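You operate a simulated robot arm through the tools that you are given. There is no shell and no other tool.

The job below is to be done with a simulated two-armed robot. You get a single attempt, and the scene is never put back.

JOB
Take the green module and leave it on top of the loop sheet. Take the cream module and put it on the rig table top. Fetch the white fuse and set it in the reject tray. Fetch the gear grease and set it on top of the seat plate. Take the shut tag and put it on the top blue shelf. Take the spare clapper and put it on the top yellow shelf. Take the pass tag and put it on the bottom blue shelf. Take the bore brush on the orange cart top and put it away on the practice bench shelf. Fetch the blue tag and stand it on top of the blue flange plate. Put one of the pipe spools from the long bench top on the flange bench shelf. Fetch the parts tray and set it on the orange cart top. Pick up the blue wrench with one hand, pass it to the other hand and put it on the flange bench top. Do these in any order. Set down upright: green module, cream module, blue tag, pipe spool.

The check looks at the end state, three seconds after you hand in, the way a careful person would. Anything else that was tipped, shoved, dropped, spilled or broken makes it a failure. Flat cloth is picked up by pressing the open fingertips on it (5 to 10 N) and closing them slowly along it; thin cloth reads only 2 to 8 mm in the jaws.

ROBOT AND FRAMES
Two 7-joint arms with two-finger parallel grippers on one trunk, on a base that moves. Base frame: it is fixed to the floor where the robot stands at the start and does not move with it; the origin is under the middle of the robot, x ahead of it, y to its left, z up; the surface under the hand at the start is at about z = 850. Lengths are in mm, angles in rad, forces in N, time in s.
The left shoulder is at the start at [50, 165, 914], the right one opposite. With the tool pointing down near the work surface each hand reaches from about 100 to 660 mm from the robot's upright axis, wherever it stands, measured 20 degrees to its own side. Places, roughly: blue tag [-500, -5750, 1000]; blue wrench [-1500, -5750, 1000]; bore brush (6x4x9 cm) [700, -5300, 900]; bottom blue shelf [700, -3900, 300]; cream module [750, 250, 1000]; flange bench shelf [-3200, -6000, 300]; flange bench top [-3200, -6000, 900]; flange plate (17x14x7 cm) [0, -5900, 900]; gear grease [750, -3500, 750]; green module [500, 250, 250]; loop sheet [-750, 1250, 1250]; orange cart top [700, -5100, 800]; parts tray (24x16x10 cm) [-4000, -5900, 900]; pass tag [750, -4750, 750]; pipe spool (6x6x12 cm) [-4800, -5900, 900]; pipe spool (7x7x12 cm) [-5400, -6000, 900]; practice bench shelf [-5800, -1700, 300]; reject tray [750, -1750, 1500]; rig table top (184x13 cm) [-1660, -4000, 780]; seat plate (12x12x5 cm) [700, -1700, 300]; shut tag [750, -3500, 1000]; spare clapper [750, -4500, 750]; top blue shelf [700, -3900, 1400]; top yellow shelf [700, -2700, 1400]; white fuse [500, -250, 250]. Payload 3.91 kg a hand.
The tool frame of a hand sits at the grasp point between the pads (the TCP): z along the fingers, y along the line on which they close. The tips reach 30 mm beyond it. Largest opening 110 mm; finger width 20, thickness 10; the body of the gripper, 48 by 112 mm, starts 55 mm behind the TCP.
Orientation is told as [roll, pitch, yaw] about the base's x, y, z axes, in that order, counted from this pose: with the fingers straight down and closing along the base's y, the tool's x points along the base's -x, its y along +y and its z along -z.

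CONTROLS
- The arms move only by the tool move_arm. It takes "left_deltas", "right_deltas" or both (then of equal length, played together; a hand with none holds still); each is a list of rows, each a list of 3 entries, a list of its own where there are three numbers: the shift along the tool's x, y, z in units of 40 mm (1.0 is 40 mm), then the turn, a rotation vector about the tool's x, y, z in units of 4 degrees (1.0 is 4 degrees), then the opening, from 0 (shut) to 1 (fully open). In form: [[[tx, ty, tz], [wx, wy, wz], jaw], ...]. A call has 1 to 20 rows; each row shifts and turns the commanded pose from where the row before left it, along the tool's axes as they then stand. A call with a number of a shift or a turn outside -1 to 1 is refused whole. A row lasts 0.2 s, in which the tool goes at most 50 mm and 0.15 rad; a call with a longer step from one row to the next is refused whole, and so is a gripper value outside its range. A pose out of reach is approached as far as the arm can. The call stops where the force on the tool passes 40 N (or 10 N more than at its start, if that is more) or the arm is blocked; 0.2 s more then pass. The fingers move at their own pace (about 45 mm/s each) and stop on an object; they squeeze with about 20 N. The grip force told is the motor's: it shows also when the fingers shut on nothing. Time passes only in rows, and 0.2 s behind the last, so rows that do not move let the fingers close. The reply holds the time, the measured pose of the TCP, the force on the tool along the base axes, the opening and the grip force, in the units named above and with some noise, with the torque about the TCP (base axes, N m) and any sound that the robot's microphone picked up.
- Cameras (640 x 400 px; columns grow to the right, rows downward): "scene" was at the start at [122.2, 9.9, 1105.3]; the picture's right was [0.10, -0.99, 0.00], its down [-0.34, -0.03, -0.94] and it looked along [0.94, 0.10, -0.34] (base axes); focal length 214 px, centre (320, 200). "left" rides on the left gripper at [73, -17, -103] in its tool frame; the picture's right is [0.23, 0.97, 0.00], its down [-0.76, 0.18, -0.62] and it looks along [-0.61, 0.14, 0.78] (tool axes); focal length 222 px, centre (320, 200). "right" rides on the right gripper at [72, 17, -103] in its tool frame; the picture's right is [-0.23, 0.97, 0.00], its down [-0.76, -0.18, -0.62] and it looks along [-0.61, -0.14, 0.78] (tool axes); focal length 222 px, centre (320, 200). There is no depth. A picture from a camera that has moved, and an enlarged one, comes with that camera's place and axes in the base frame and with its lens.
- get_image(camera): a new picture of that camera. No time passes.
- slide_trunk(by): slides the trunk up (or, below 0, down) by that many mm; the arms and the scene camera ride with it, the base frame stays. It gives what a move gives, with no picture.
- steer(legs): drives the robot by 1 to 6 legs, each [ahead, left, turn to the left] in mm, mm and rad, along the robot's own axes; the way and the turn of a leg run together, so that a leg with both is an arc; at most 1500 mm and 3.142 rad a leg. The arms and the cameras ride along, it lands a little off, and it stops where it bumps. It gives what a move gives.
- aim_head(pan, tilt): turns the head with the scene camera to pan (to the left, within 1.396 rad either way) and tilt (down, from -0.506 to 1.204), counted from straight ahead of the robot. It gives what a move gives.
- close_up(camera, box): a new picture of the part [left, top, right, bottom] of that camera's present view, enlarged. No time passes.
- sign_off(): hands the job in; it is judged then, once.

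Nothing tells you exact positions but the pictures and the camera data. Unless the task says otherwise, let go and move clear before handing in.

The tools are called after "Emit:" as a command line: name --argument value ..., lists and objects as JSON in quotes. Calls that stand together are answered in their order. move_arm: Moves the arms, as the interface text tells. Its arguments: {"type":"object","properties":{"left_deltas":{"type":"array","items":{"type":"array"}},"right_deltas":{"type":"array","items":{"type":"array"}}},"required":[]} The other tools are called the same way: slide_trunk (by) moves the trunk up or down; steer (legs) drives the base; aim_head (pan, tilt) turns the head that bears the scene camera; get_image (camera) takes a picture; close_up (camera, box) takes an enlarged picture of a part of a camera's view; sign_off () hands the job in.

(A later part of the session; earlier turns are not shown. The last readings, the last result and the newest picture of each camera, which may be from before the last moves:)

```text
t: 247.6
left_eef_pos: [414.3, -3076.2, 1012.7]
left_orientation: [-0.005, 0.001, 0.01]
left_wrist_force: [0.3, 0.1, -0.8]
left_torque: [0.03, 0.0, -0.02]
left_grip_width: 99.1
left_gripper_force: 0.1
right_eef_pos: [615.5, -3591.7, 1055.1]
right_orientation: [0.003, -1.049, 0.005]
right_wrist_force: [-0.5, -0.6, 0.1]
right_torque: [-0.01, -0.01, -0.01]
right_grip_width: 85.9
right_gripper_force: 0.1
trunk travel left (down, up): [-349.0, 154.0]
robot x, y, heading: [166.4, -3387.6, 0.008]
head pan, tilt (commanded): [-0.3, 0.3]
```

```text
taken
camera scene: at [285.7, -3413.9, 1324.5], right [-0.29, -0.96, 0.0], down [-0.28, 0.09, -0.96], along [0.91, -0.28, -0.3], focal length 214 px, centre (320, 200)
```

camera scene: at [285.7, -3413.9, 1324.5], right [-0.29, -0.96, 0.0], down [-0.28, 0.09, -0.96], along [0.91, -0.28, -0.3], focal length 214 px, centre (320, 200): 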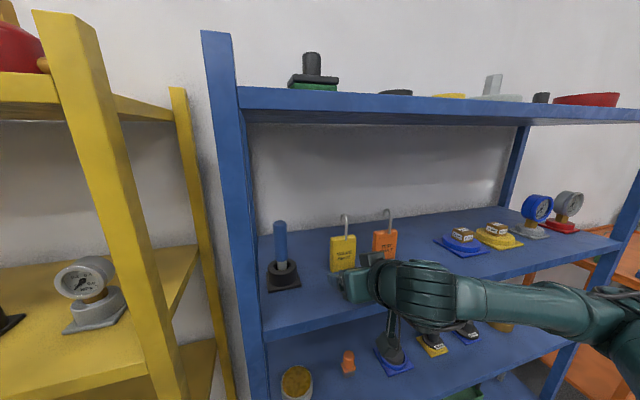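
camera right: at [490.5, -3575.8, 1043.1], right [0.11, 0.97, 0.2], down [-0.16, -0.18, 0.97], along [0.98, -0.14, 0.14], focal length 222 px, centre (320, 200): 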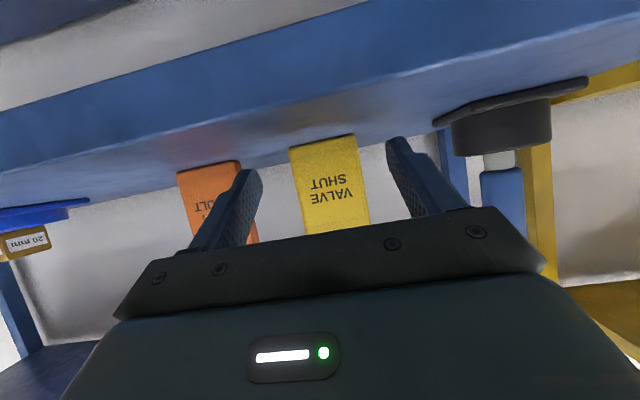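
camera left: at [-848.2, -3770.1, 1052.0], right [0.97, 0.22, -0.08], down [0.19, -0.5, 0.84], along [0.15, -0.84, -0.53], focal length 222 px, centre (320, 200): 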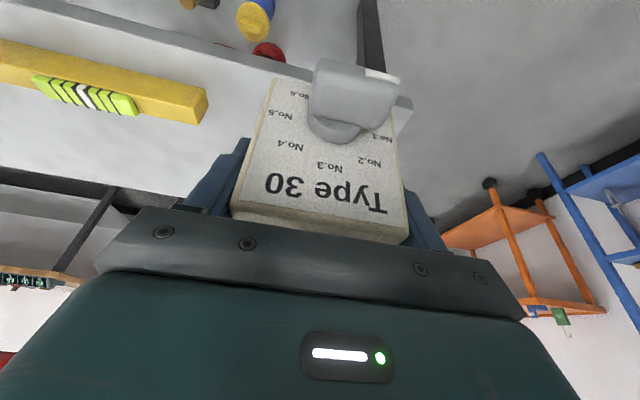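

The fingers will pass with about 30 mm clearance to the orange tag. I move in horizontally 82 mm and close gently.

Emit:
move_arm --right_deltas '[[[-0.342, -0.01, 0.592], [0, 0, 0], 0.78], [[-0.342, -0.01, 0.592], [0, 0, 0], 0.78], [[-0.342, -0.01, 0.592], [0, 0, 0], 0.78]]'

Emit:
get_image --camera "right"

Emit:
close_up --camera "scene" --box '[250, 180, 450, 320]'

```text
t: 248.3
left_eef_pos: [414.5, -3075.4, 1012.3]
left_orientation: [-0.005, 0.003, 0.01]
left_wrist_force: [0.3, -0.3, 0.2]
left_torque: [0.0, 0.0, 0.02]
left_grip_width: 98.8
left_gripper_force: 0.1
right_eef_pos: [697.0, -3591.9, 1055.5]
right_orientation: [0.003, -1.049, 0.001]
right_wrist_force: [0.3, 0.5, 0.9]
right_torque: [0.01, 0.04, 0.02]
right_grip_width: 85.6
right_gripper_force: 0.1
trunk travel left (down, up): [-349.0, 154.0]
robot x, y, heading: [167.6, -3385.7, 0.005]
head pan, tilt (commanded): [-0.3, 0.3]
```

```text
taken
camera right: at [572.2, -3575.5, 1043.3], right [0.11, 0.97, 0.2], down [-0.16, -0.18, 0.97], along [0.98, -0.14, 0.14], focal length 222 px, centre (320, 200)
```

right: 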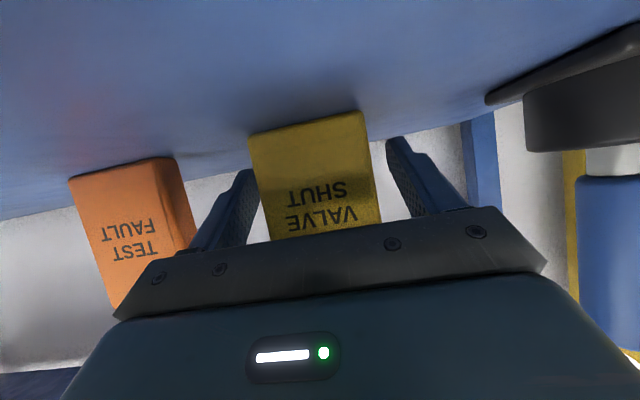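

```text
2.86 times, centred on (350, 250) of scene
camera zoom: at [285.8, -3413.7, 1324.4], right [-0.29, -0.96, 0.0], down [-0.28, 0.09, -0.96], along [0.91, -0.28, -0.3], focal length 613 px, centre (234, 57)
```

zoom: 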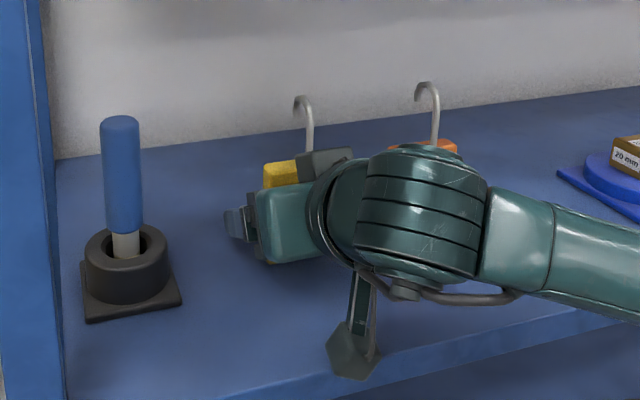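

Emit:
move_arm --right_deltas '[[[0, -0.02, 0], [0, 0, 0], 0.5], [[0, 0, 0], [0, 0, 0], 0.4], [[0, 0, 0], [0, 0, 0], 0.4], [[0, 0, 0], [0, 0, 0], 0.4]]'

Emit:
get_image --camera "right"

```text
t: 249.3
left_eef_pos: [412.9, -3075.4, 1012.1]
left_orientation: [-0.006, 0.002, 0.011]
left_wrist_force: [0.4, 0.3, 0.4]
left_torque: [0.02, -0.01, 0.02]
left_grip_width: 99.0
left_gripper_force: 0.1
right_eef_pos: [697.7, -3592.6, 1056.5]
right_orientation: [0.004, -1.049, 0.003]
right_wrist_force: [0.0, 0.2, -0.6]
right_torque: [0.01, 0.03, 0.01]
right_grip_width: 59.7
right_gripper_force: 20.3
trunk travel left (down, up): [-349.0, 154.0]
robot x, y, heading: [167.0, -3385.1, 0.009]
head pan, tilt (commanded): [-0.3, 0.3]
```

```text
taken
camera right: at [571.9, -3576.4, 1043.5], right [0.11, 0.97, 0.2], down [-0.16, -0.18, 0.97], along [0.98, -0.14, 0.14], focal length 222 px, centre (320, 200)
```

right: 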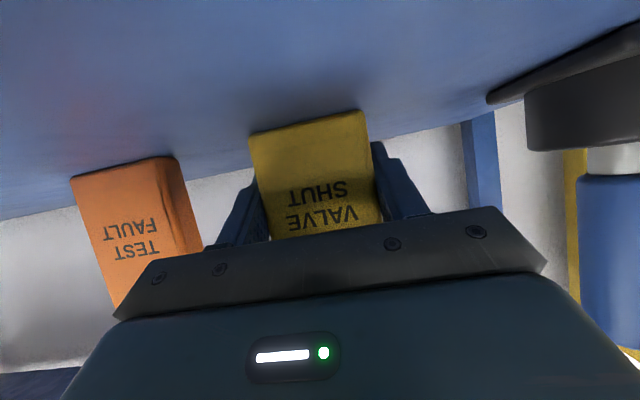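

The tag is gripped at 60 mm. I lift it 30 mm and back the robot straight out of the rack.

Emit:
move_arm --right_deltas '[[[-0.22, 0, -0.125], [0, 0, 0], 0.4], [[-0.43, 0, -0.25], [0, 0, 0], 0.4]]'

Emit:
steer --legs '[[-350, 0, 0]]'

Emit:
get_image --camera "right"

Emit:
get_image --camera "scene"

```text
t: 249.9
left_eef_pos: [413.7, -3075.0, 1011.9]
left_orientation: [-0.005, 0.003, 0.01]
left_wrist_force: [-0.1, 0.6, 0.2]
left_torque: [0.0, -0.01, -0.03]
left_grip_width: 98.9
left_gripper_force: 0.1
right_eef_pos: [697.1, -3592.5, 1085.9]
right_orientation: [0.005, -1.046, 0.001]
right_wrist_force: [0.1, -0.3, -1.2]
right_torque: [0.0, -0.01, -0.05]
right_grip_width: 59.3
right_gripper_force: 19.6
trunk travel left (down, up): [-349.0, 154.0]
robot x, y, heading: [164.4, -3387.5, 0.004]
head pan, tilt (commanded): [-0.3, 0.3]
```

```text
t: 252.2
left_eef_pos: [62.0, -3076.7, 1011.5]
left_orientation: [-0.004, 0.001, 0.009]
left_wrist_force: [-0.6, -0.1, -1.1]
left_torque: [0.0, -0.03, -0.01]
left_grip_width: 98.8
left_gripper_force: 0.1
right_eef_pos: [344.5, -3593.6, 1086.2]
right_orientation: [0.005, -1.05, 0.0]
right_wrist_force: [-0.3, 0.5, -0.2]
right_torque: [0.0, -0.01, -0.01]
right_grip_width: 59.6
right_gripper_force: 20.2
trunk travel left (down, up): [-349.0, 154.0]
robot x, y, heading: [-186.7, -3392.6, 0.003]
head pan, tilt (commanded): [-0.3, 0.3]
```

```text
taken
camera right: at [218.7, -3579.0, 1074.1], right [0.11, 0.97, 0.2], down [-0.16, -0.18, 0.97], along [0.98, -0.14, 0.14], focal length 222 px, centre (320, 200)
```

right: 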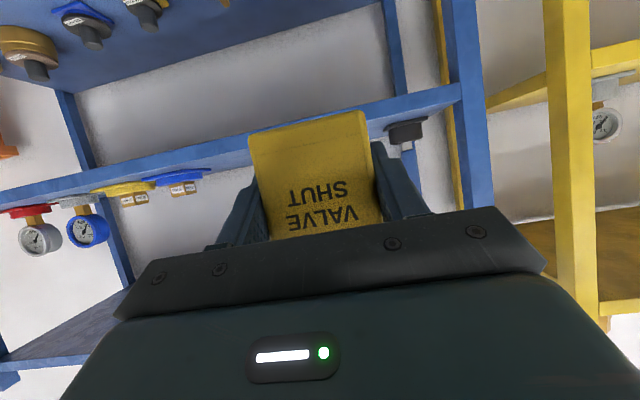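

```text
taken
camera scene: at [-67.4, -3415.7, 1324.5], right [-0.29, -0.96, 0.0], down [-0.28, 0.09, -0.96], along [0.91, -0.28, -0.3], focal length 214 px, centre (320, 200)
```

scene: 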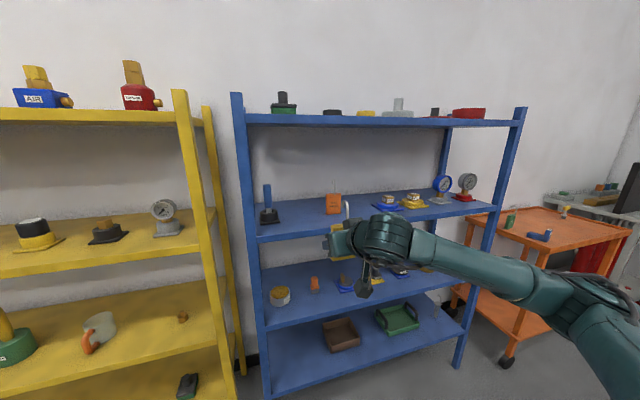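

I raise the trunk fully and lift the tag above the top shelf level.

Emit:
slide_trunk --by 150

Emit:
move_arm --right_deltas '[[[-0.866, 0, -0.5], [0, 0, 0], 0.4], [[-0.866, 0, -0.5], [0, 0, 0], 0.4], [[-0.866, 0, -0.5], [0, 0, 0], 0.4], [[-0.866, 0, -0.5], [0, 0, 0], 0.4], [[-0.866, 0, -0.5], [0, 0, 0], 0.4], [[-0.866, 0, -0.5], [0, 0, 0], 0.4]]'

Emit:
aim_head --pan -0.3 --tilt 0.15

Emit:
get_image --camera "scene"

```text
t: 254.0
left_eef_pos: [61.1, -3077.4, 1162.2]
left_orientation: [-0.004, 0.002, 0.009]
left_wrist_force: [-0.4, 0.1, -0.2]
left_torque: [0.04, -0.03, 0.01]
left_grip_width: 98.8
left_gripper_force: 0.1
right_eef_pos: [343.4, -3595.7, 1235.8]
right_orientation: [0.003, -1.048, -0.001]
right_wrist_force: [-0.2, -0.2, -0.1]
right_torque: [-0.03, 0.03, -0.03]
right_grip_width: 59.6
right_gripper_force: 19.7
trunk travel left (down, up): [-499.0, 4.0]
robot x, y, heading: [-189.0, -3387.2, 0.006]
head pan, tilt (commanded): [-0.3, 0.3]
```

```text
t: 255.4
left_eef_pos: [61.6, -3076.8, 1161.6]
left_orientation: [-0.005, 0.001, 0.01]
left_wrist_force: [-0.8, 0.1, -0.4]
left_torque: [-0.03, 0.02, -0.01]
left_grip_width: 99.1
left_gripper_force: 0.0
right_eef_pos: [343.6, -3595.0, 1477.3]
right_orientation: [-0.001, -1.049, 0.003]
right_wrist_force: [-0.2, 0.4, -0.2]
right_torque: [0.02, 0.03, -0.02]
right_grip_width: 59.6
right_gripper_force: 20.4
trunk travel left (down, up): [-499.0, 4.0]
robot x, y, heading: [-184.4, -3387.9, 0.007]
head pan, tilt (commanded): [-0.3, 0.3]
```

```text
t: 256.1
left_eef_pos: [61.6, -3078.1, 1162.7]
left_orientation: [-0.005, 0.001, 0.008]
left_wrist_force: [1.0, 0.2, 0.1]
left_torque: [0.03, 0.01, 0.03]
left_grip_width: 99.0
left_gripper_force: 0.1
right_eef_pos: [344.0, -3596.8, 1475.9]
right_orientation: [0.005, -1.049, -0.001]
right_wrist_force: [-0.7, -0.4, -0.1]
right_torque: [0.01, 0.0, 0.01]
right_grip_width: 59.5
right_gripper_force: 20.4
trunk travel left (down, up): [-499.0, 4.0]
robot x, y, heading: [-183.2, -3388.4, 0.005]
head pan, tilt (commanded): [-0.3, 0.15]
```

```text
taken
camera scene: at [-67.5, -3415.6, 1488.4], right [-0.29, -0.96, 0.0], down [-0.14, 0.04, -0.99], along [0.95, -0.29, -0.15], focal length 214 px, centre (320, 200)
```

scene: 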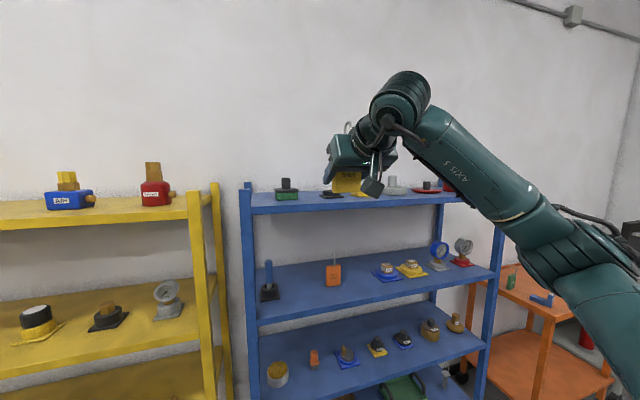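

Emit:
steer --legs '[[250, -14, 0]]'

Emit:
get_image --camera "right"

Emit:
close_up --camera "scene" --box '[230, 90, 450, 250]'

```text
t: 257.9
left_eef_pos: [313.2, -3090.9, 1160.8]
left_orientation: [-0.006, 0.001, 0.008]
left_wrist_force: [0.5, -0.3, -0.4]
left_torque: [-0.01, 0.01, 0.01]
left_grip_width: 99.1
left_gripper_force: 0.1
right_eef_pos: [594.8, -3609.3, 1477.0]
right_orientation: [0.003, -1.048, 0.002]
right_wrist_force: [0.5, -0.3, -0.2]
right_torque: [0.0, 0.0, -0.01]
right_grip_width: 59.4
right_gripper_force: 19.7
trunk travel left (down, up): [-499.0, 4.0]
robot x, y, heading: [66.7, -3400.6, 0.003]
head pan, tilt (commanded): [-0.3, 0.15]
```

```text
taken
camera right: at [469.6, -3593.1, 1464.4], right [0.11, 0.97, 0.2], down [-0.16, -0.18, 0.97], along [0.98, -0.14, 0.14], focal length 222 px, centre (320, 200)
```

right: 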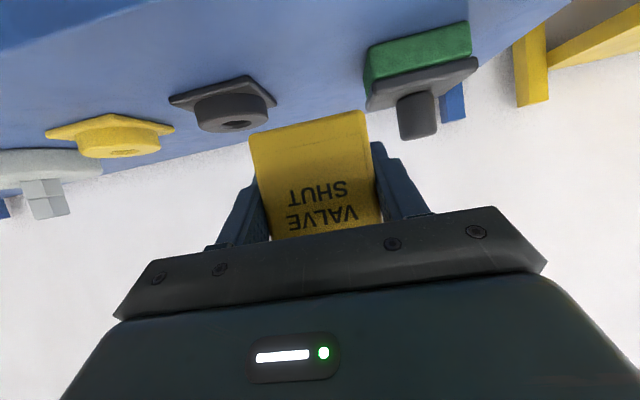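

```text
2.50 times, centred on (340, 170) of scene
camera zoom: at [183.1, -3428.5, 1488.4], right [-0.29, -0.96, 0.0], down [-0.14, 0.04, -0.99], along [0.95, -0.29, -0.15], focal length 536 px, centre (270, 275)
```

zoom: 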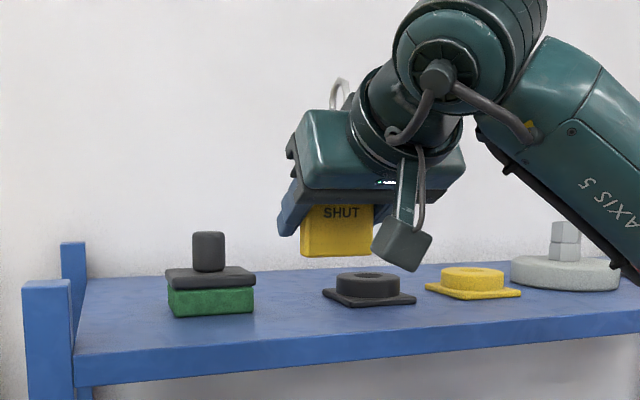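

The gap on the top shelf between the green item (y>−3562) and the black one (y<−3671) is clear. I reach to x≈648 and lower the tag.

Emit:
move_arm --right_deltas '[[[-0.325, -0.08, 0.5625], [0, 0, 0], 0.4], [[-0.325, -0.08, 0.5625], [0, 0, 0], 0.4], [[0.487, 0, 0.281], [0, 0, 0], 0.4], [[0.487, 0, 0.281], [0, 0, 0], 0.4], [[0.1, 0, 0.06], [0, 0, 0], 0.4]]'

Emit:
close_up --camera "scene" --box '[230, 90, 450, 250]'

```text
t: 259.1
left_eef_pos: [311.0, -3091.1, 1161.2]
left_orientation: [-0.005, 0.0, 0.008]
left_wrist_force: [0.5, 0.1, 0.9]
left_torque: [0.0, -0.01, -0.03]
left_grip_width: 99.3
left_gripper_force: 0.0
right_eef_pos: [647.9, -3616.3, 1427.6]
right_orientation: [0.004, -1.051, 0.002]
right_wrist_force: [0.3, -0.2, 0.1]
right_torque: [-0.02, 0.01, -0.03]
right_grip_width: 60.0
right_gripper_force: 19.8
trunk travel left (down, up): [-499.0, 4.0]
robot x, y, heading: [65.6, -3401.8, 0.004]
head pan, tilt (commanded): [-0.3, 0.15]
```

```text
2.50 times, centred on (340, 170) of scene
camera zoom: at [182.3, -3428.5, 1488.5], right [-0.29, -0.96, 0.0], down [-0.14, 0.04, -0.99], along [0.95, -0.29, -0.15], focal length 536 px, centre (270, 275)
```

zoom: 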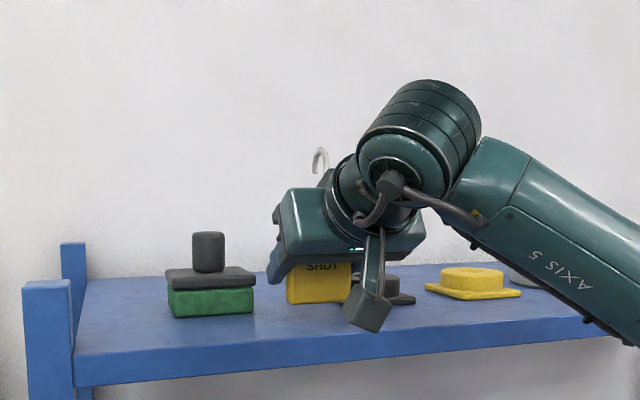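

Emit:
move_arm --right_deltas '[[[0.087, 0, 0.05], [0, 0, 0], 0.4], [[0.087, 0, 0.05], [0, 0, 0], 0.4]]'

Emit:
move_arm --right_deltas '[[[0.055, 0, 0.03], [0, 0, 0], 0.4], [[0.03, 0, 0.02], [0, 0, 0], 0.4]]'

```text
t: 259.7
left_eef_pos: [312.5, -3089.6, 1162.9]
left_orientation: [-0.007, 0.002, 0.009]
left_wrist_force: [-0.4, 0.0, 0.2]
left_torque: [0.01, -0.01, 0.0]
left_grip_width: 98.9
left_gripper_force: 0.0
right_eef_pos: [647.2, -3615.5, 1419.1]
right_orientation: [0.003, -1.051, 0.0]
right_wrist_force: [-0.5, -0.5, -0.7]
right_torque: [0.04, 0.01, 0.01]
right_grip_width: 59.8
right_gripper_force: 19.7
trunk travel left (down, up): [-499.0, 4.0]
robot x, y, heading: [60.7, -3402.2, 0.005]
head pan, tilt (commanded): [-0.3, 0.15]
```

```text
t: 260.3
left_eef_pos: [311.6, -3091.0, 1162.0]
left_orientation: [-0.005, 0.0, 0.008]
left_wrist_force: [0.2, -0.6, 1.1]
left_torque: [-0.02, -0.01, -0.01]
left_grip_width: 98.9
left_gripper_force: 0.1
right_eef_pos: [645.8, -3615.4, 1415.9]
right_orientation: [0.004, -1.05, 0.001]
right_wrist_force: [0.8, 0.0, 1.4]
right_torque: [-0.06, -0.01, 0.06]
right_grip_width: 59.5
right_gripper_force: 20.0
trunk travel left (down, up): [-499.0, 4.0]
robot x, y, heading: [60.3, -3404.0, 0.004]
head pan, tilt (commanded): [-0.3, 0.15]
```

Emit:
move_arm --right_deltas '[[[0.05, 0, 0.03], [0, 0, 0], 0.4]]'

```text
t: 260.7
left_eef_pos: [311.8, -3091.8, 1162.6]
left_orientation: [-0.004, 0.001, 0.008]
left_wrist_force: [-0.2, 0.1, -0.2]
left_torque: [0.0, 0.01, -0.02]
left_grip_width: 99.1
left_gripper_force: 0.0
right_eef_pos: [646.3, -3616.6, 1415.0]
right_orientation: [0.003, -1.056, 0.001]
right_wrist_force: [4.0, -1.9, 10.7]
right_torque: [-0.22, -0.01, 0.08]
right_grip_width: 59.5
right_gripper_force: 20.0
trunk travel left (down, up): [-499.0, 4.0]
robot x, y, heading: [63.7, -3401.6, 0.002]
head pan, tilt (commanded): [-0.3, 0.15]
```

The tag is down (11 N). I release and pull the hand back horizontally.

Emit:
move_arm --right_deltas '[[[-0.015, 0, -0.01], [0, 0, 0], 0.4], [[0, 0, 0], [0, 0, 0], 0.65], [[0, 0, 0], [0, 0, 0], 0.8], [[0, 0, 0], [0, 0, 0], 0.8], [[0.4, 0, -0.69], [0, 0, 0], 0.8], [[0.4, 0, -0.69], [0, 0, 0], 0.8]]'

Emit:
steer --legs '[[-250, 0, 0]]'

Emit:
get_image --camera "scene"

Emit:
close_up --camera "scene" --box '[230, 130, 450, 270]'

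```text
t: 262.1
left_eef_pos: [312.1, -3090.8, 1163.0]
left_orientation: [-0.004, 0.002, 0.008]
left_wrist_force: [0.3, 0.2, -0.1]
left_torque: [-0.02, -0.02, 0.03]
left_grip_width: 98.9
left_gripper_force: 0.0
right_eef_pos: [583.2, -3616.1, 1413.7]
right_orientation: [0.002, -1.051, 0.001]
right_wrist_force: [0.2, 0.0, 0.3]
right_torque: [0.0, -0.01, 0.0]
right_grip_width: 88.3
right_gripper_force: 0.0
trunk travel left (down, up): [-499.0, 4.0]
robot x, y, heading: [60.4, -3401.6, -0.003]
head pan, tilt (commanded): [-0.3, 0.15]
```

```text
t: 263.9
left_eef_pos: [65.1, -3090.8, 1161.5]
left_orientation: [-0.004, 0.001, 0.008]
left_wrist_force: [-1.0, 0.6, -0.2]
left_torque: [0.0, 0.0, -0.01]
left_grip_width: 99.2
left_gripper_force: 0.1
right_eef_pos: [335.1, -3615.5, 1413.2]
right_orientation: [0.004, -1.05, 0.002]
right_wrist_force: [-1.2, 0.8, 0.3]
right_torque: [-0.02, 0.0, 0.01]
right_grip_width: 88.0
right_gripper_force: 0.0
trunk travel left (down, up): [-499.0, 4.0]
robot x, y, heading: [-182.2, -3401.2, 0.006]
head pan, tilt (commanded): [-0.3, 0.15]
```

```text
taken
camera scene: at [-65.3, -3429.5, 1488.5], right [-0.29, -0.96, 0.0], down [-0.14, 0.04, -0.99], along [0.95, -0.29, -0.15], focal length 214 px, centre (320, 200)
```

scene: 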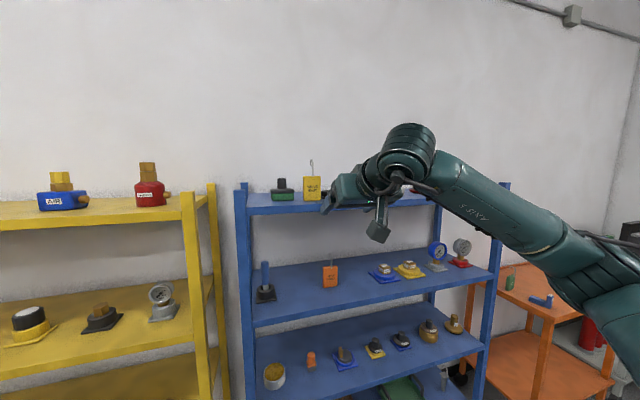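

```text
2.86 times, centred on (340, 200) of scene
camera zoom: at [-65.3, -3429.5, 1488.5], right [-0.29, -0.96, 0.0], down [-0.14, 0.04, -0.99], along [0.95, -0.29, -0.15], focal length 613 px, centre (263, 200)
```

zoom: 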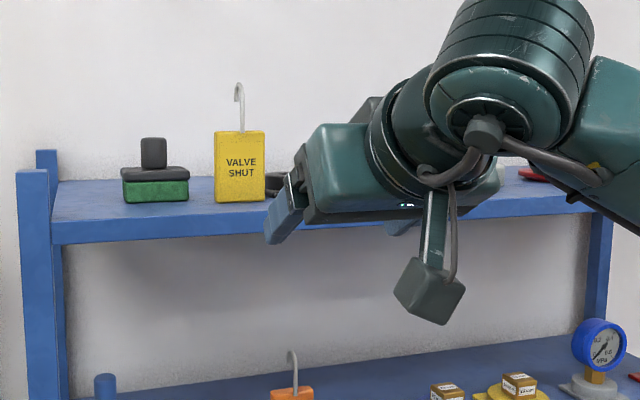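

The VALVE SHUT tag stands on the top blue shelf. Next comes the grease tin on the second shelf, so I lower the trunk and move the left arm into its elbow-low posture while bringing the right hand back to vertical.

Emit:
slide_trunk --by -400

Emit:
slide_trunk --by -95

Emit:
move_arm --left_deltas '[[[-0.067, 0.775, 0.55], [0, 0, 0], 0.9], [[-0.067, 0.775, 0.55], [0, 0, 0], 0.9], [[-0.067, 0.775, 0.55], [0, 0, 0], 0.9], [[0, 0, 0.9], [0, 0, 0], 0.9], [[0, 0, 0.9], [0, 0, 0], 0.9], [[0, 0, 0.9], [0, 0, 0], 0.9], [[0, 0, 0.9], [0, 0, 0], 0.9], [[0, 0, 0.9], [0, 0, 0], 0.9], [[0, 0, 0.9], [0, 0, 0], 0.9], [[0, 0, 0.9], [0, 0, 0], 0.9], [[-0.9, 0, 0], [0, 0, 0], 0.9], [[-0.9, 0, 0], [0, 0, 0], 0.9], [[-0.9, 0, 0], [0, 0, 0], 0.9], [[-0.9, 0, 0], [0, 0, 0], 0.9], [[-0.9, 0, 0], [0, 0, 0], 0.9], [[-0.9, 0, 0], [0, 0, 0], 0.9], [[-0.9, 0, 0], [0, 0, 0], 0.9]]' --right_deltas '[[[0, 0, 0], [0, 1, 0], 0.8], [[0, 0, 0], [0, 1, 0], 0.8], [[0, 0, 0], [0, 1, 0], 0.8], [[0, 0, 0], [0, 1, 0], 0.8], [[0, 0, 0], [0, 1, 0], 0.8], [[0, 0, 0], [0, 1, 0], 0.8], [[0, 0, 0], [0, 1, 0], 0.8], [[0, 0, 0], [0, 1, 0], 0.8], [[0, 0, 0], [0, 1, 0], 0.8], [[0, 0, 0], [0, 1, 0], 0.8], [[0, 0, 0], [0, 1, 0], 0.8], [[0, 0, 0], [0, 1, 0], 0.8], [[0, 0, 0], [0, 1, 0], 0.8], [[0, 0, 0], [0, 1, 0], 0.8], [[0, 0, 0], [0, 1, 0], 0.8], [[0, 0, 0], [0, 0, 0], 0.8], [[0, 0, 0], [0, 0, 0], 0.8]]'

Emit:
move_arm --right_deltas '[[[0.74, -0.53, 0.1], [0, 0, 0], 0.8], [[0.74, -0.53, 0.1], [0, 0, 0], 0.8], [[0.74, -0.53, 0.1], [0, 0, 0], 0.8], [[0.74, -0.53, 0.1], [0, 0, 0], 0.8], [[0.74, -0.53, 0.1], [0, 0, 0], 0.8], [[0.74, -0.53, 0.1], [0, 0, 0], 0.8], [[0.74, -0.53, 0.1], [0, 0, 0], 0.8], [[0.74, -0.53, 0.1], [0, 0, 0], 0.8]]' --left_deltas '[[[0, -0.64, -0.3], [0, 0, 0], 0.9], [[0, -0.64, -0.3], [0, 0, 0], 0.9], [[0, -0.64, -0.3], [0, 0, 0], 0.9], [[0, -0.64, -0.3], [0, 0, 0], 0.9], [[0, -0.64, -0.3], [0, 0, 0], 0.9], [[0, -0.64, -0.3], [0, 0, 0], 0.9], [[0, -0.64, -0.3], [0, 0, 0], 0.9], [[0, -0.64, -0.3], [0, 0, 0], 0.9]]'

```text
t: 267.8
left_eef_pos: [64.8, -3091.8, 762.2]
left_orientation: [-0.006, 0.002, 0.008]
left_wrist_force: [0.0, 0.5, -0.6]
left_torque: [0.0, 0.05, -0.01]
left_grip_width: 99.1
left_gripper_force: 0.1
right_eef_pos: [335.9, -3615.1, 1013.3]
right_orientation: [0.002, -1.047, 0.003]
right_wrist_force: [0.4, -0.6, -0.1]
right_torque: [0.0, 0.01, 0.03]
right_grip_width: 88.0
right_gripper_force: 0.0
trunk travel left (down, up): [-99.0, 404.0]
robot x, y, heading: [-182.1, -3400.3, 0.003]
head pan, tilt (commanded): [-0.3, 0.15]
```

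```text
t: 269.0
left_eef_pos: [65.4, -3091.1, 667.0]
left_orientation: [-0.006, 0.0, 0.008]
left_wrist_force: [-0.1, 0.2, -0.6]
left_torque: [-0.03, -0.01, -0.01]
left_grip_width: 99.1
left_gripper_force: 0.1
right_eef_pos: [335.6, -3615.9, 918.9]
right_orientation: [0.003, -1.051, 0.002]
right_wrist_force: [0.0, 0.8, -0.2]
right_torque: [-0.02, 0.0, 0.0]
right_grip_width: 88.0
right_gripper_force: 0.0
trunk travel left (down, up): [-4.0, 499.0]
robot x, y, heading: [-182.9, -3401.3, 0.004]
head pan, tilt (commanded): [-0.3, 0.15]
```

```text
t: 272.6
left_eef_pos: [323.4, -2997.2, 348.2]
left_orientation: [-0.006, 0.002, 0.009]
left_wrist_force: [0.4, 0.1, -0.1]
left_torque: [-0.01, -0.01, -0.01]
left_grip_width: 99.1
left_gripper_force: 0.0
right_eef_pos: [336.2, -3615.9, 917.8]
right_orientation: [0.002, 0.0, 0.003]
right_wrist_force: [0.2, 0.6, -0.4]
right_torque: [0.02, 0.01, -0.01]
right_grip_width: 88.0
right_gripper_force: 0.0
trunk travel left (down, up): [-4.0, 499.0]
robot x, y, heading: [-184.7, -3404.1, 0.004]
head pan, tilt (commanded): [-0.3, 0.15]
```

```text
t: 274.4
left_eef_pos: [325.2, -3202.4, 445.0]
left_orientation: [-0.005, 0.002, 0.012]
left_wrist_force: [-0.3, 0.1, 0.1]
left_torque: [0.0, 0.01, 0.01]
left_grip_width: 98.8
left_gripper_force: 0.1
right_eef_pos: [131.9, -3762.1, 869.0]
right_orientation: [0.002, -0.002, 0.003]
right_wrist_force: [-0.2, 0.5, -0.9]
right_torque: [-0.02, 0.01, 0.0]
right_grip_width: 88.0
right_gripper_force: 0.0
right hand out of reach, approached as far as the arm can: row 7, 8
trunk travel left (down, up): [-4.0, 499.0]
robot x, y, heading: [-184.8, -3403.3, 0.003]
head pan, tilt (commanded): [-0.3, 0.15]
```

Emit:
move_arm --left_deltas '[[[0, 0, 0], [0, -1, 0], 1], [[0, 0, 0], [0, -1, 0], 1], [[0, 0, 0], [0, -1, 0], 1], [[0, 0, 0], [0, -1, 0], 1], [[0, 0, 0], [0, -1, 0], 1], [[0, 0, 0], [0, -1, 0], 1], [[0, 0, 0], [0, -1, 0], 1], [[0, 0, 0], [0, -1, 0], 1], [[0, 0, 0], [0, -1, 0], 1], [[0, 0, 0], [0, -1, 0], 1], [[0, 0, 0], [0, -1, 0], 1], [[0, 0, 0], [0, -0.25, 0], 1], [[-0.707, 0, -0.707], [0, 0, 0], 1], [[-0.707, 0, -0.707], [0, 0, 0], 1], [[-0.707, 0, -0.707], [0, 0, 0], 1], [[-0.707, 0, -0.707], [0, 0, 0], 1], [[-0.707, 0, -0.707], [0, 0, 0], 1], [[-0.707, 0, -0.707], [0, 0, 0], 1]]'

Emit:
steer --legs '[[0, -280, 0]]'

Emit:
aim_head --pan 0.2 --tilt 0.3

Emit:
get_image --camera "scene"

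Emit:
get_image --camera "left"

```text
t: 278.2
left_eef_pos: [326.2, -3200.2, 684.5]
left_orientation: [-0.007, -0.784, 0.014]
left_wrist_force: [-0.2, -0.7, 0.1]
left_torque: [0.0, 0.0, 0.0]
left_grip_width: 109.9
left_gripper_force: 0.2
right_eef_pos: [131.8, -3764.2, 869.1]
right_orientation: [0.002, -0.002, 0.004]
right_wrist_force: [0.0, -0.3, 0.0]
right_torque: [-0.01, 0.0, 0.01]
right_grip_width: 88.0
right_gripper_force: 0.1
trunk travel left (down, up): [-4.0, 499.0]
robot x, y, heading: [-184.9, -3406.7, 0.003]
head pan, tilt (commanded): [-0.3, 0.15]
```

```text
t: 281.3
left_eef_pos: [328.8, -3481.1, 686.2]
left_orientation: [-0.006, -0.782, 0.015]
left_wrist_force: [0.7, -0.1, 0.4]
left_torque: [-0.01, -0.01, -0.06]
left_grip_width: 109.8
left_gripper_force: 0.0
right_eef_pos: [134.2, -4043.7, 869.1]
right_orientation: [0.001, -0.001, 0.004]
right_wrist_force: [0.5, 0.5, 0.6]
right_torque: [-0.03, 0.01, 0.02]
right_grip_width: 88.2
right_gripper_force: 0.0
trunk travel left (down, up): [-4.0, 499.0]
robot x, y, heading: [-187.8, -3682.8, 0.003]
head pan, tilt (commanded): [-0.3, 0.15]
```

```text
t: 282.2
left_eef_pos: [328.2, -3481.1, 684.4]
left_orientation: [-0.007, -0.784, 0.016]
left_wrist_force: [0.0, -0.1, 0.2]
left_torque: [-0.02, 0.01, -0.01]
left_grip_width: 110.1
left_gripper_force: 0.0
right_eef_pos: [133.7, -4042.5, 869.6]
right_orientation: [0.002, 0.0, 0.006]
right_wrist_force: [-0.5, -0.2, -0.4]
right_torque: [0.01, -0.01, -0.02]
right_grip_width: 87.8
right_gripper_force: 0.0
trunk travel left (down, up): [-4.0, 499.0]
robot x, y, heading: [-185.9, -3683.4, 0.002]
head pan, tilt (commanded): [0.201, 0.3]
```

```text
taken
camera scene: at [-60.5, -3663.8, 979.5], right [0.2, -0.98, 0.0], down [-0.29, -0.06, -0.96], along [0.94, 0.19, -0.3], focal length 214 px, centre (320, 200)
```

scene: 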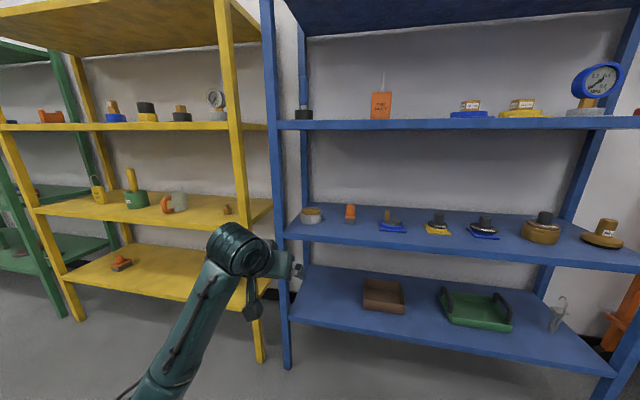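

```text
taken
camera left: at [202.8, -3499.2, 708.4], right [-0.17, 0.97, -0.17], down [0.1, 0.18, 0.98], along [0.98, 0.15, -0.13], focal length 222 px, centre (320, 200)
```

left: 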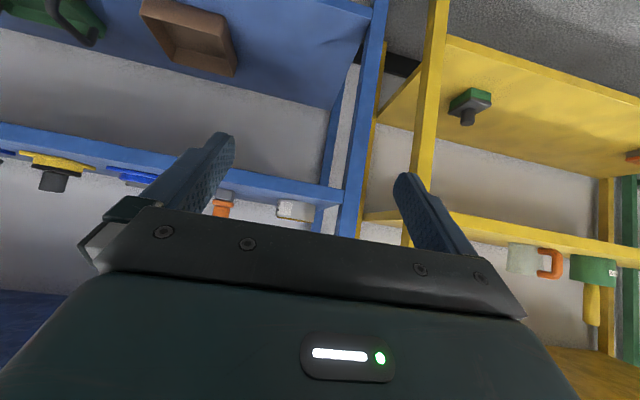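

Emit:
close_up --camera "scene" --box '[270, 180, 430, 270]'

Emit:
close_up --camera "scene" --box '[460, 190, 640, 290]'

```text
4.00 times, centred on (350, 225) of scene
camera zoom: at [-60.5, -3663.8, 979.5], right [0.2, -0.98, 0.0], down [-0.29, -0.06, -0.96], along [0.94, 0.19, -0.3], focal length 858 px, centre (200, 100)
```

zoom: 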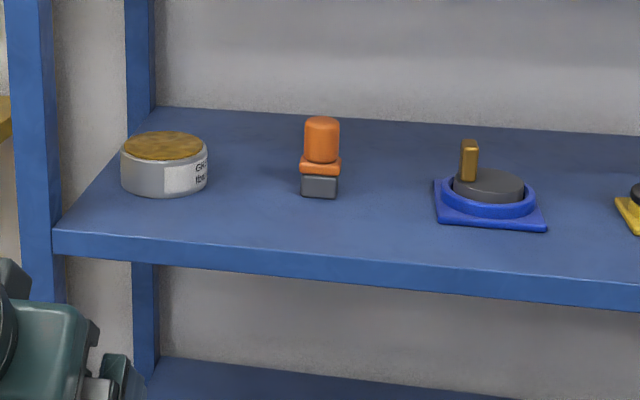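

```text
3.56 times, centred on (550, 240) of scene
camera zoom: at [-60.5, -3663.8, 979.5], right [0.2, -0.98, 0.0], down [-0.29, -0.06, -0.96], along [0.94, 0.19, -0.3], focal length 763 px, centre (-498, 58)
```

zoom: 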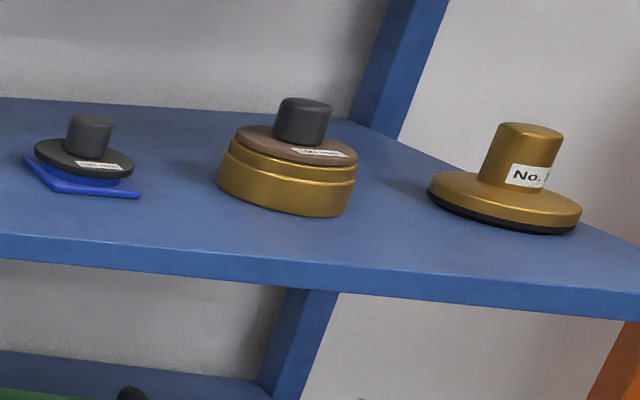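

The tin (about 85 mm across, centre [698, −3473], top z≈691) sits close to the rack post, so I will come in at an angle from the right. I first test extending the left hand to 600 mm ahead, 100 mm left.

Emit:
move_arm --left_deltas '[[[-0.5, -0.83, 0.5], [0, 0, 0], 0.9], [[-0.5, -0.83, 0.5], [0, 0, 0], 0.9], [[-0.5, -0.83, 0.5], [0, 0, 0], 0.9]]'

Emit:
get_image --camera "scene"

```text
t: 283.0
left_eef_pos: [413.7, -3579.7, 685.3]
left_orientation: [-0.007, -0.784, 0.015]
left_wrist_force: [-0.1, -0.3, 0.9]
left_torque: [-0.01, -0.03, 0.02]
left_grip_width: 99.0
left_gripper_force: 0.1
right_eef_pos: [134.2, -4042.3, 868.8]
right_orientation: [0.001, -0.001, 0.004]
right_wrist_force: [-0.1, 1.1, -0.5]
right_torque: [-0.01, -0.02, 0.01]
right_grip_width: 88.0
right_gripper_force: 0.1
trunk travel left (down, up): [-4.0, 499.0]
robot x, y, heading: [-183.5, -3682.7, 0.006]
head pan, tilt (commanded): [0.201, 0.3]
```

```text
taken
camera scene: at [-60.5, -3663.6, 979.5], right [0.2, -0.98, 0.0], down [-0.29, -0.06, -0.96], along [0.94, 0.2, -0.3], focal length 214 px, centre (320, 200)
```

scene: 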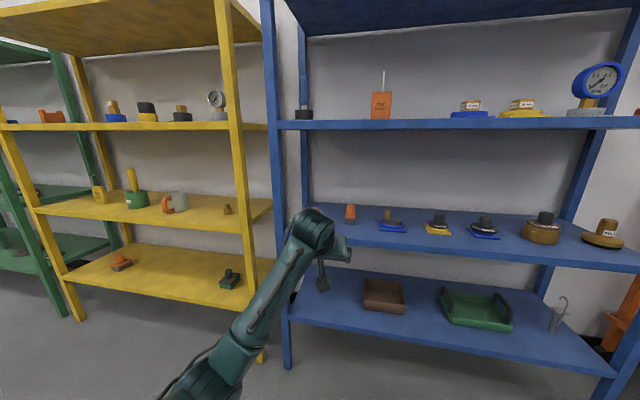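

The extended pose works. I turn 0.4 rad to the left, position to the right of the tin, and approach it diagonally.

Emit:
steer --legs '[[0, -202, 0], [0, 0, 0.395], [152, -64, 0]]'

Emit:
get_image --camera "left"

Emit:
get_image --camera "scene"

```text
t: 287.7
left_eef_pos: [495.0, -3562.3, 685.3]
left_orientation: [-0.007, -0.784, 0.41]
left_wrist_force: [0.0, 0.0, -0.4]
left_torque: [-0.01, -0.03, 0.02]
left_grip_width: 98.8
left_gripper_force: 0.0
right_eef_pos: [414.1, -4096.4, 868.9]
right_orientation: [0.002, -0.002, 0.399]
right_wrist_force: [0.5, 0.7, 0.6]
right_torque: [0.02, 0.04, -0.01]
right_grip_width: 87.8
right_gripper_force: 0.1
trunk travel left (down, up): [-4.0, 499.0]
robot x, y, heading: [-13.8, -3889.5, 0.401]
head pan, tilt (commanded): [0.201, 0.3]
```

```text
taken
camera left: at [385.5, -3626.4, 708.6], right [-0.53, 0.83, -0.17], down [0.02, 0.21, 0.98], along [0.85, 0.52, -0.13], focal length 222 px, centre (320, 200)
```

left: 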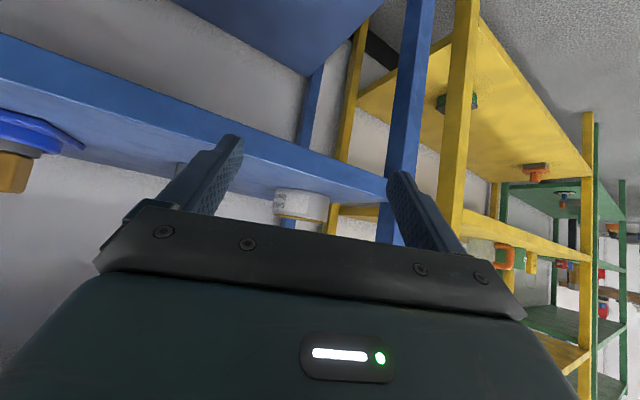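

```text
taken
camera scene: at [88.9, -3821.2, 979.5], right [0.57, -0.82, 0.0], down [-0.24, -0.17, -0.96], along [0.79, 0.54, -0.3], focal length 214 px, centre (320, 200)
```

scene: 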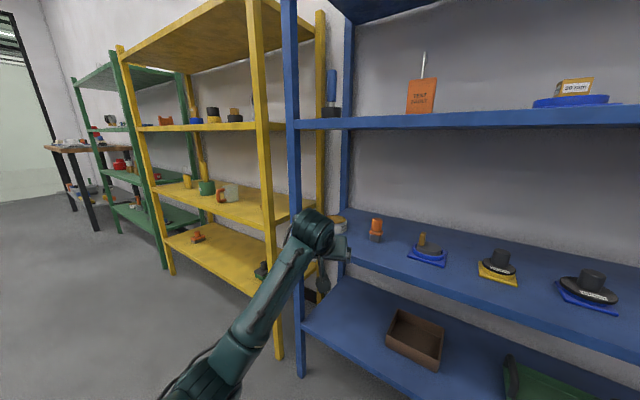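

Emit:
close_up --camera "left" --box '[240, 150, 440, 260]'

```text
3.20 times, centred on (340, 205) of left
camera zoom: at [385.5, -3626.4, 708.6], right [-0.53, 0.83, -0.17], down [0.02, 0.21, 0.98], along [0.85, 0.52, -0.13], focal length 711 px, centre (256, 184)
```

zoom: 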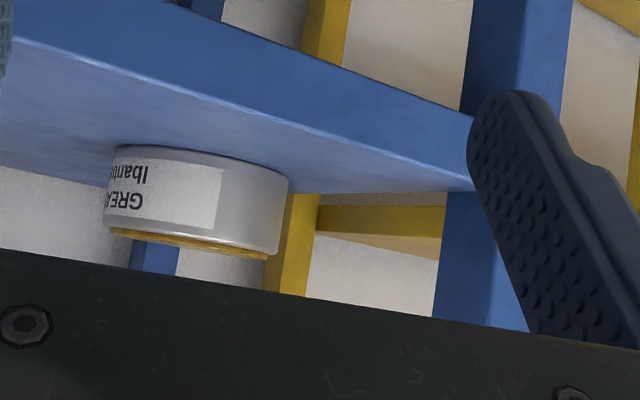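

The tin centre is confirmed near [696, −3471]. I raise the hand 6 mm and drive diagonally ahead 150 mm, then check.

Emit:
move_arm --left_deltas '[[[-0.12, 0, -0.12], [0, 0, 0], 0.9]]'

Emit:
steer --legs '[[150, 5, 0]]'

Emit:
get_image --camera "left"

Emit:
get_image --camera "scene"

```text
t: 288.1
left_eef_pos: [494.2, -3561.6, 691.8]
left_orientation: [-0.008, -0.784, 0.409]
left_wrist_force: [-0.1, -0.7, 0.7]
left_torque: [-0.01, 0.02, -0.03]
left_grip_width: 99.1
left_gripper_force: 0.1
right_eef_pos: [413.4, -4096.7, 869.5]
right_orientation: [0.0, -0.001, 0.402]
right_wrist_force: [0.9, 0.0, -0.2]
right_torque: [0.0, 0.0, 0.05]
right_grip_width: 88.2
right_gripper_force: 0.1
trunk travel left (down, up): [-4.0, 499.0]
robot x, y, heading: [-14.7, -3889.8, 0.401]
head pan, tilt (commanded): [0.201, 0.3]
```

```text
t: 289.5
left_eef_pos: [622.5, -3502.7, 691.8]
left_orientation: [-0.006, -0.784, 0.408]
left_wrist_force: [-0.2, -0.1, 0.7]
left_torque: [0.02, 0.04, -0.01]
left_grip_width: 99.2
left_gripper_force: 0.2
right_eef_pos: [538.4, -4038.0, 871.7]
right_orientation: [-0.004, -0.005, 0.405]
right_wrist_force: [-7.5, -3.0, 1.2]
right_torque: [0.4, -1.0, -0.09]
right_grip_width: 88.0
right_gripper_force: 0.1
trunk travel left (down, up): [-4.0, 499.0]
robot x, y, heading: [113.3, -3824.2, 0.397]
head pan, tilt (commanded): [0.201, 0.3]
stopped in leg 1: the robot was blocked; the commanded pose is now the measured one
```

```text
taken
camera left: at [514.8, -3567.2, 715.4], right [-0.53, 0.83, -0.16], down [0.02, 0.21, 0.98], along [0.85, 0.52, -0.13], focal length 222 px, centre (320, 200)
```

left: 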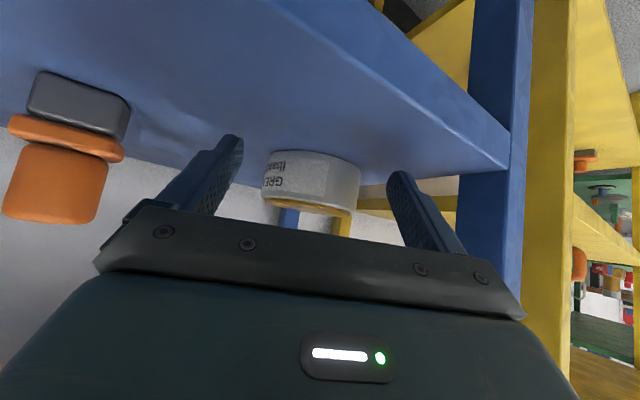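

```text
taken
camera scene: at [217.7, -3761.7, 979.7], right [0.56, -0.83, 0.0], down [-0.24, -0.17, -0.96], along [0.79, 0.54, -0.29], focal length 214 px, centre (320, 200)
```

scene: 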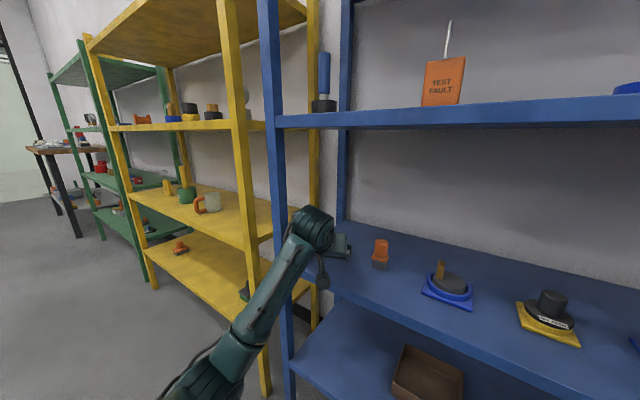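

My right hand touched the third shelf's front edge, so the drive stopped. I back off a little and fold the right arm well away before continuing.

Emit:
steer --legs '[[-60, 0, 0]]'

Emit:
move_arm --right_deltas '[[[0.867, -0.24, 0.4], [0, 0, 0], 0.8], [[0.867, -0.24, 0.4], [0, 0, 0], 0.8], [[0.867, -0.24, 0.4], [0, 0, 0], 0.8], [[0.867, -0.24, 0.4], [0, 0, 0], 0.8], [[0.867, -0.24, 0.4], [0, 0, 0], 0.8], [[0.867, -0.24, 0.4], [0, 0, 0], 0.8]]'

Emit:
aim_head --pan -0.6 --tilt 0.1

Emit:
get_image --camera "scene"

```text
t: 290.4
left_eef_pos: [569.2, -3524.6, 692.3]
left_orientation: [-0.007, -0.781, 0.406]
left_wrist_force: [0.8, 0.1, 0.7]
left_torque: [0.0, 0.02, 0.02]
left_grip_width: 98.8
left_gripper_force: 0.1
right_eef_pos: [484.3, -4059.6, 870.1]
right_orientation: [-0.001, -0.002, 0.406]
right_wrist_force: [0.4, -0.6, -0.4]
right_torque: [0.0, 0.0, 0.01]
right_grip_width: 88.0
right_gripper_force: 0.0
trunk travel left (down, up): [-4.0, 499.0]
robot x, y, heading: [58.1, -3850.2, 0.396]
head pan, tilt (commanded): [0.201, 0.3]
```

```text
t: 291.8
left_eef_pos: [568.4, -3525.3, 691.6]
left_orientation: [-0.008, -0.782, 0.409]
left_wrist_force: [0.4, 0.7, 0.1]
left_torque: [0.0, 0.02, -0.01]
left_grip_width: 99.1
left_gripper_force: 0.0
right_eef_pos: [362.0, -4056.8, 748.5]
right_orientation: [-0.003, -0.005, 0.404]
right_wrist_force: [-0.8, 0.4, 0.9]
right_torque: [0.01, 0.0, 0.0]
right_grip_width: 88.0
right_gripper_force: 0.1
right hand out of reach, approached as far as the arm can: row 1, 2, 3, 4, 5, 6
trunk travel left (down, up): [-4.0, 499.0]
robot x, y, heading: [59.2, -3847.4, 0.4]
head pan, tilt (commanded): [0.201, 0.3]
```

```text
t: 293.0
left_eef_pos: [569.7, -3525.2, 692.3]
left_orientation: [-0.007, -0.782, 0.409]
left_wrist_force: [0.5, 0.0, -0.2]
left_torque: [0.02, -0.02, 0.0]
left_grip_width: 98.9
left_gripper_force: 0.1
right_eef_pos: [362.2, -4057.4, 748.4]
right_orientation: [-0.003, -0.003, 0.405]
right_wrist_force: [-0.3, -0.7, 0.3]
right_torque: [0.01, 0.01, 0.0]
right_grip_width: 87.9
right_gripper_force: 0.2
trunk travel left (down, up): [-4.0, 499.0]
robot x, y, heading: [59.2, -3848.2, 0.396]
head pan, tilt (commanded): [-0.6, 0.099]
```

```text
taken
camera scene: at [176.6, -3855.5, 998.1], right [-0.2, -0.98, 0.0], down [-0.1, 0.02, -0.99], along [0.97, -0.2, -0.1], focal length 214 px, centre (320, 200)
```

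scene: 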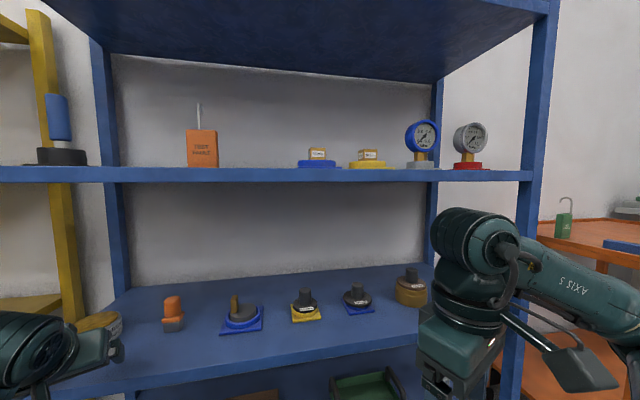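

Nothing on the shelves moved. I drive 85 mm further along the diagonal and finish with the arm.

Emit:
steer --legs '[[85, 2, 0]]'

Emit:
aim_head --pan 0.1 --tilt 0.35

Emit:
get_image --camera "left"

Emit:
get_image --camera "scene"

```text
t: 294.1
left_eef_pos: [646.3, -3491.2, 691.8]
left_orientation: [-0.008, -0.781, 0.408]
left_wrist_force: [-0.4, -0.3, -0.7]
left_torque: [0.01, 0.0, 0.0]
left_grip_width: 99.2
left_gripper_force: 0.0
right_eef_pos: [439.2, -4023.1, 748.0]
right_orientation: [-0.001, -0.004, 0.406]
right_wrist_force: [0.3, -0.4, 0.1]
right_torque: [-0.02, 0.02, -0.04]
right_grip_width: 88.2
right_gripper_force: 0.1
trunk travel left (down, up): [-4.0, 499.0]
robot x, y, heading: [137.0, -3808.6, 0.398]
head pan, tilt (commanded): [-0.6, 0.099]
```

```text
t: 295.1
left_eef_pos: [645.6, -3489.6, 691.6]
left_orientation: [-0.007, -0.781, 0.41]
left_wrist_force: [-0.3, 0.4, 0.1]
left_torque: [-0.01, -0.02, -0.01]
left_grip_width: 99.1
left_gripper_force: 0.0
right_eef_pos: [439.7, -4022.6, 747.6]
right_orientation: [-0.003, -0.001, 0.406]
right_wrist_force: [-1.0, -0.3, 0.1]
right_torque: [0.01, 0.0, 0.04]
right_grip_width: 87.9
right_gripper_force: 0.0
trunk travel left (down, up): [-4.0, 499.0]
robot x, y, heading: [136.3, -3813.2, 0.397]
head pan, tilt (commanded): [0.099, 0.351]
```

```text
taken
camera left: at [537.1, -3555.6, 714.9], right [-0.53, 0.83, -0.16], down [0.02, 0.21, 0.98], along [0.85, 0.52, -0.13], focal length 222 px, centre (320, 200)
```

left: 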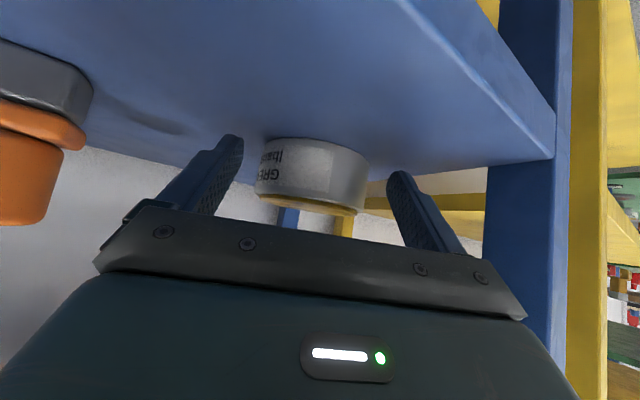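

```text
taken
camera scene: at [245.1, -3758.2, 974.8], right [0.48, -0.88, 0.0], down [-0.3, -0.16, -0.94], along [0.83, 0.45, -0.34], focal length 214 px, centre (320, 200)
```

scene: 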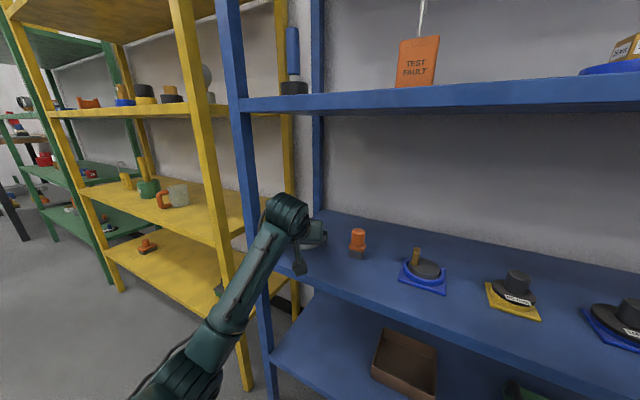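

Emit:
move_arm --left_deltas '[[[-0.354, -0.03, 0.354], [0, 0, 0], 0.9], [[-0.354, -0.02, 0.354], [0, 0, 0], 0.9], [[0, 0, 0], [0, 0, 0], 0.6], [[0, 0, 0], [0, 0, 0], 0.6], [[0, 0, 0], [0, 0, 0], 0.6]]'

Emit:
get_image --camera "left"

```text
t: 296.3
left_eef_pos: [683.2, -3476.1, 692.0]
left_orientation: [-0.006, -0.781, 0.409]
left_wrist_force: [0.8, 0.9, 0.3]
left_torque: [0.19, -0.03, -0.03]
left_grip_width: 83.8
left_gripper_force: 20.3
right_eef_pos: [439.6, -4021.9, 747.7]
right_orientation: [-0.002, -0.003, 0.405]
right_wrist_force: [0.1, 0.3, -0.3]
right_torque: [-0.01, -0.01, -0.01]
right_grip_width: 87.8
right_gripper_force: 0.1
trunk travel left (down, up): [-4.0, 499.0]
robot x, y, heading: [135.4, -3812.2, 0.398]
head pan, tilt (commanded): [0.099, 0.351]
```

```text
taken
camera left: at [574.7, -3541.2, 715.3], right [-0.53, 0.83, -0.16], down [0.02, 0.21, 0.98], along [0.85, 0.52, -0.13], focal length 222 px, centre (320, 200)
```

left: 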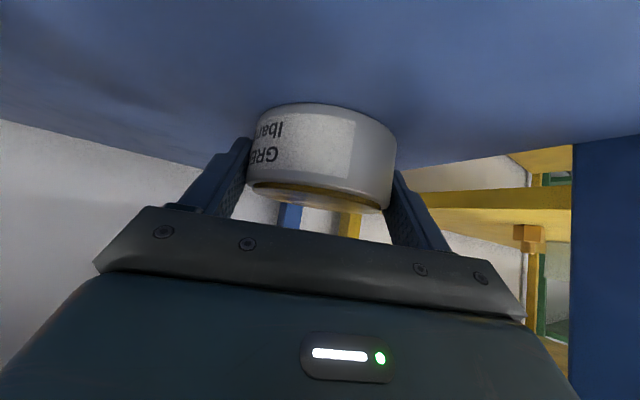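

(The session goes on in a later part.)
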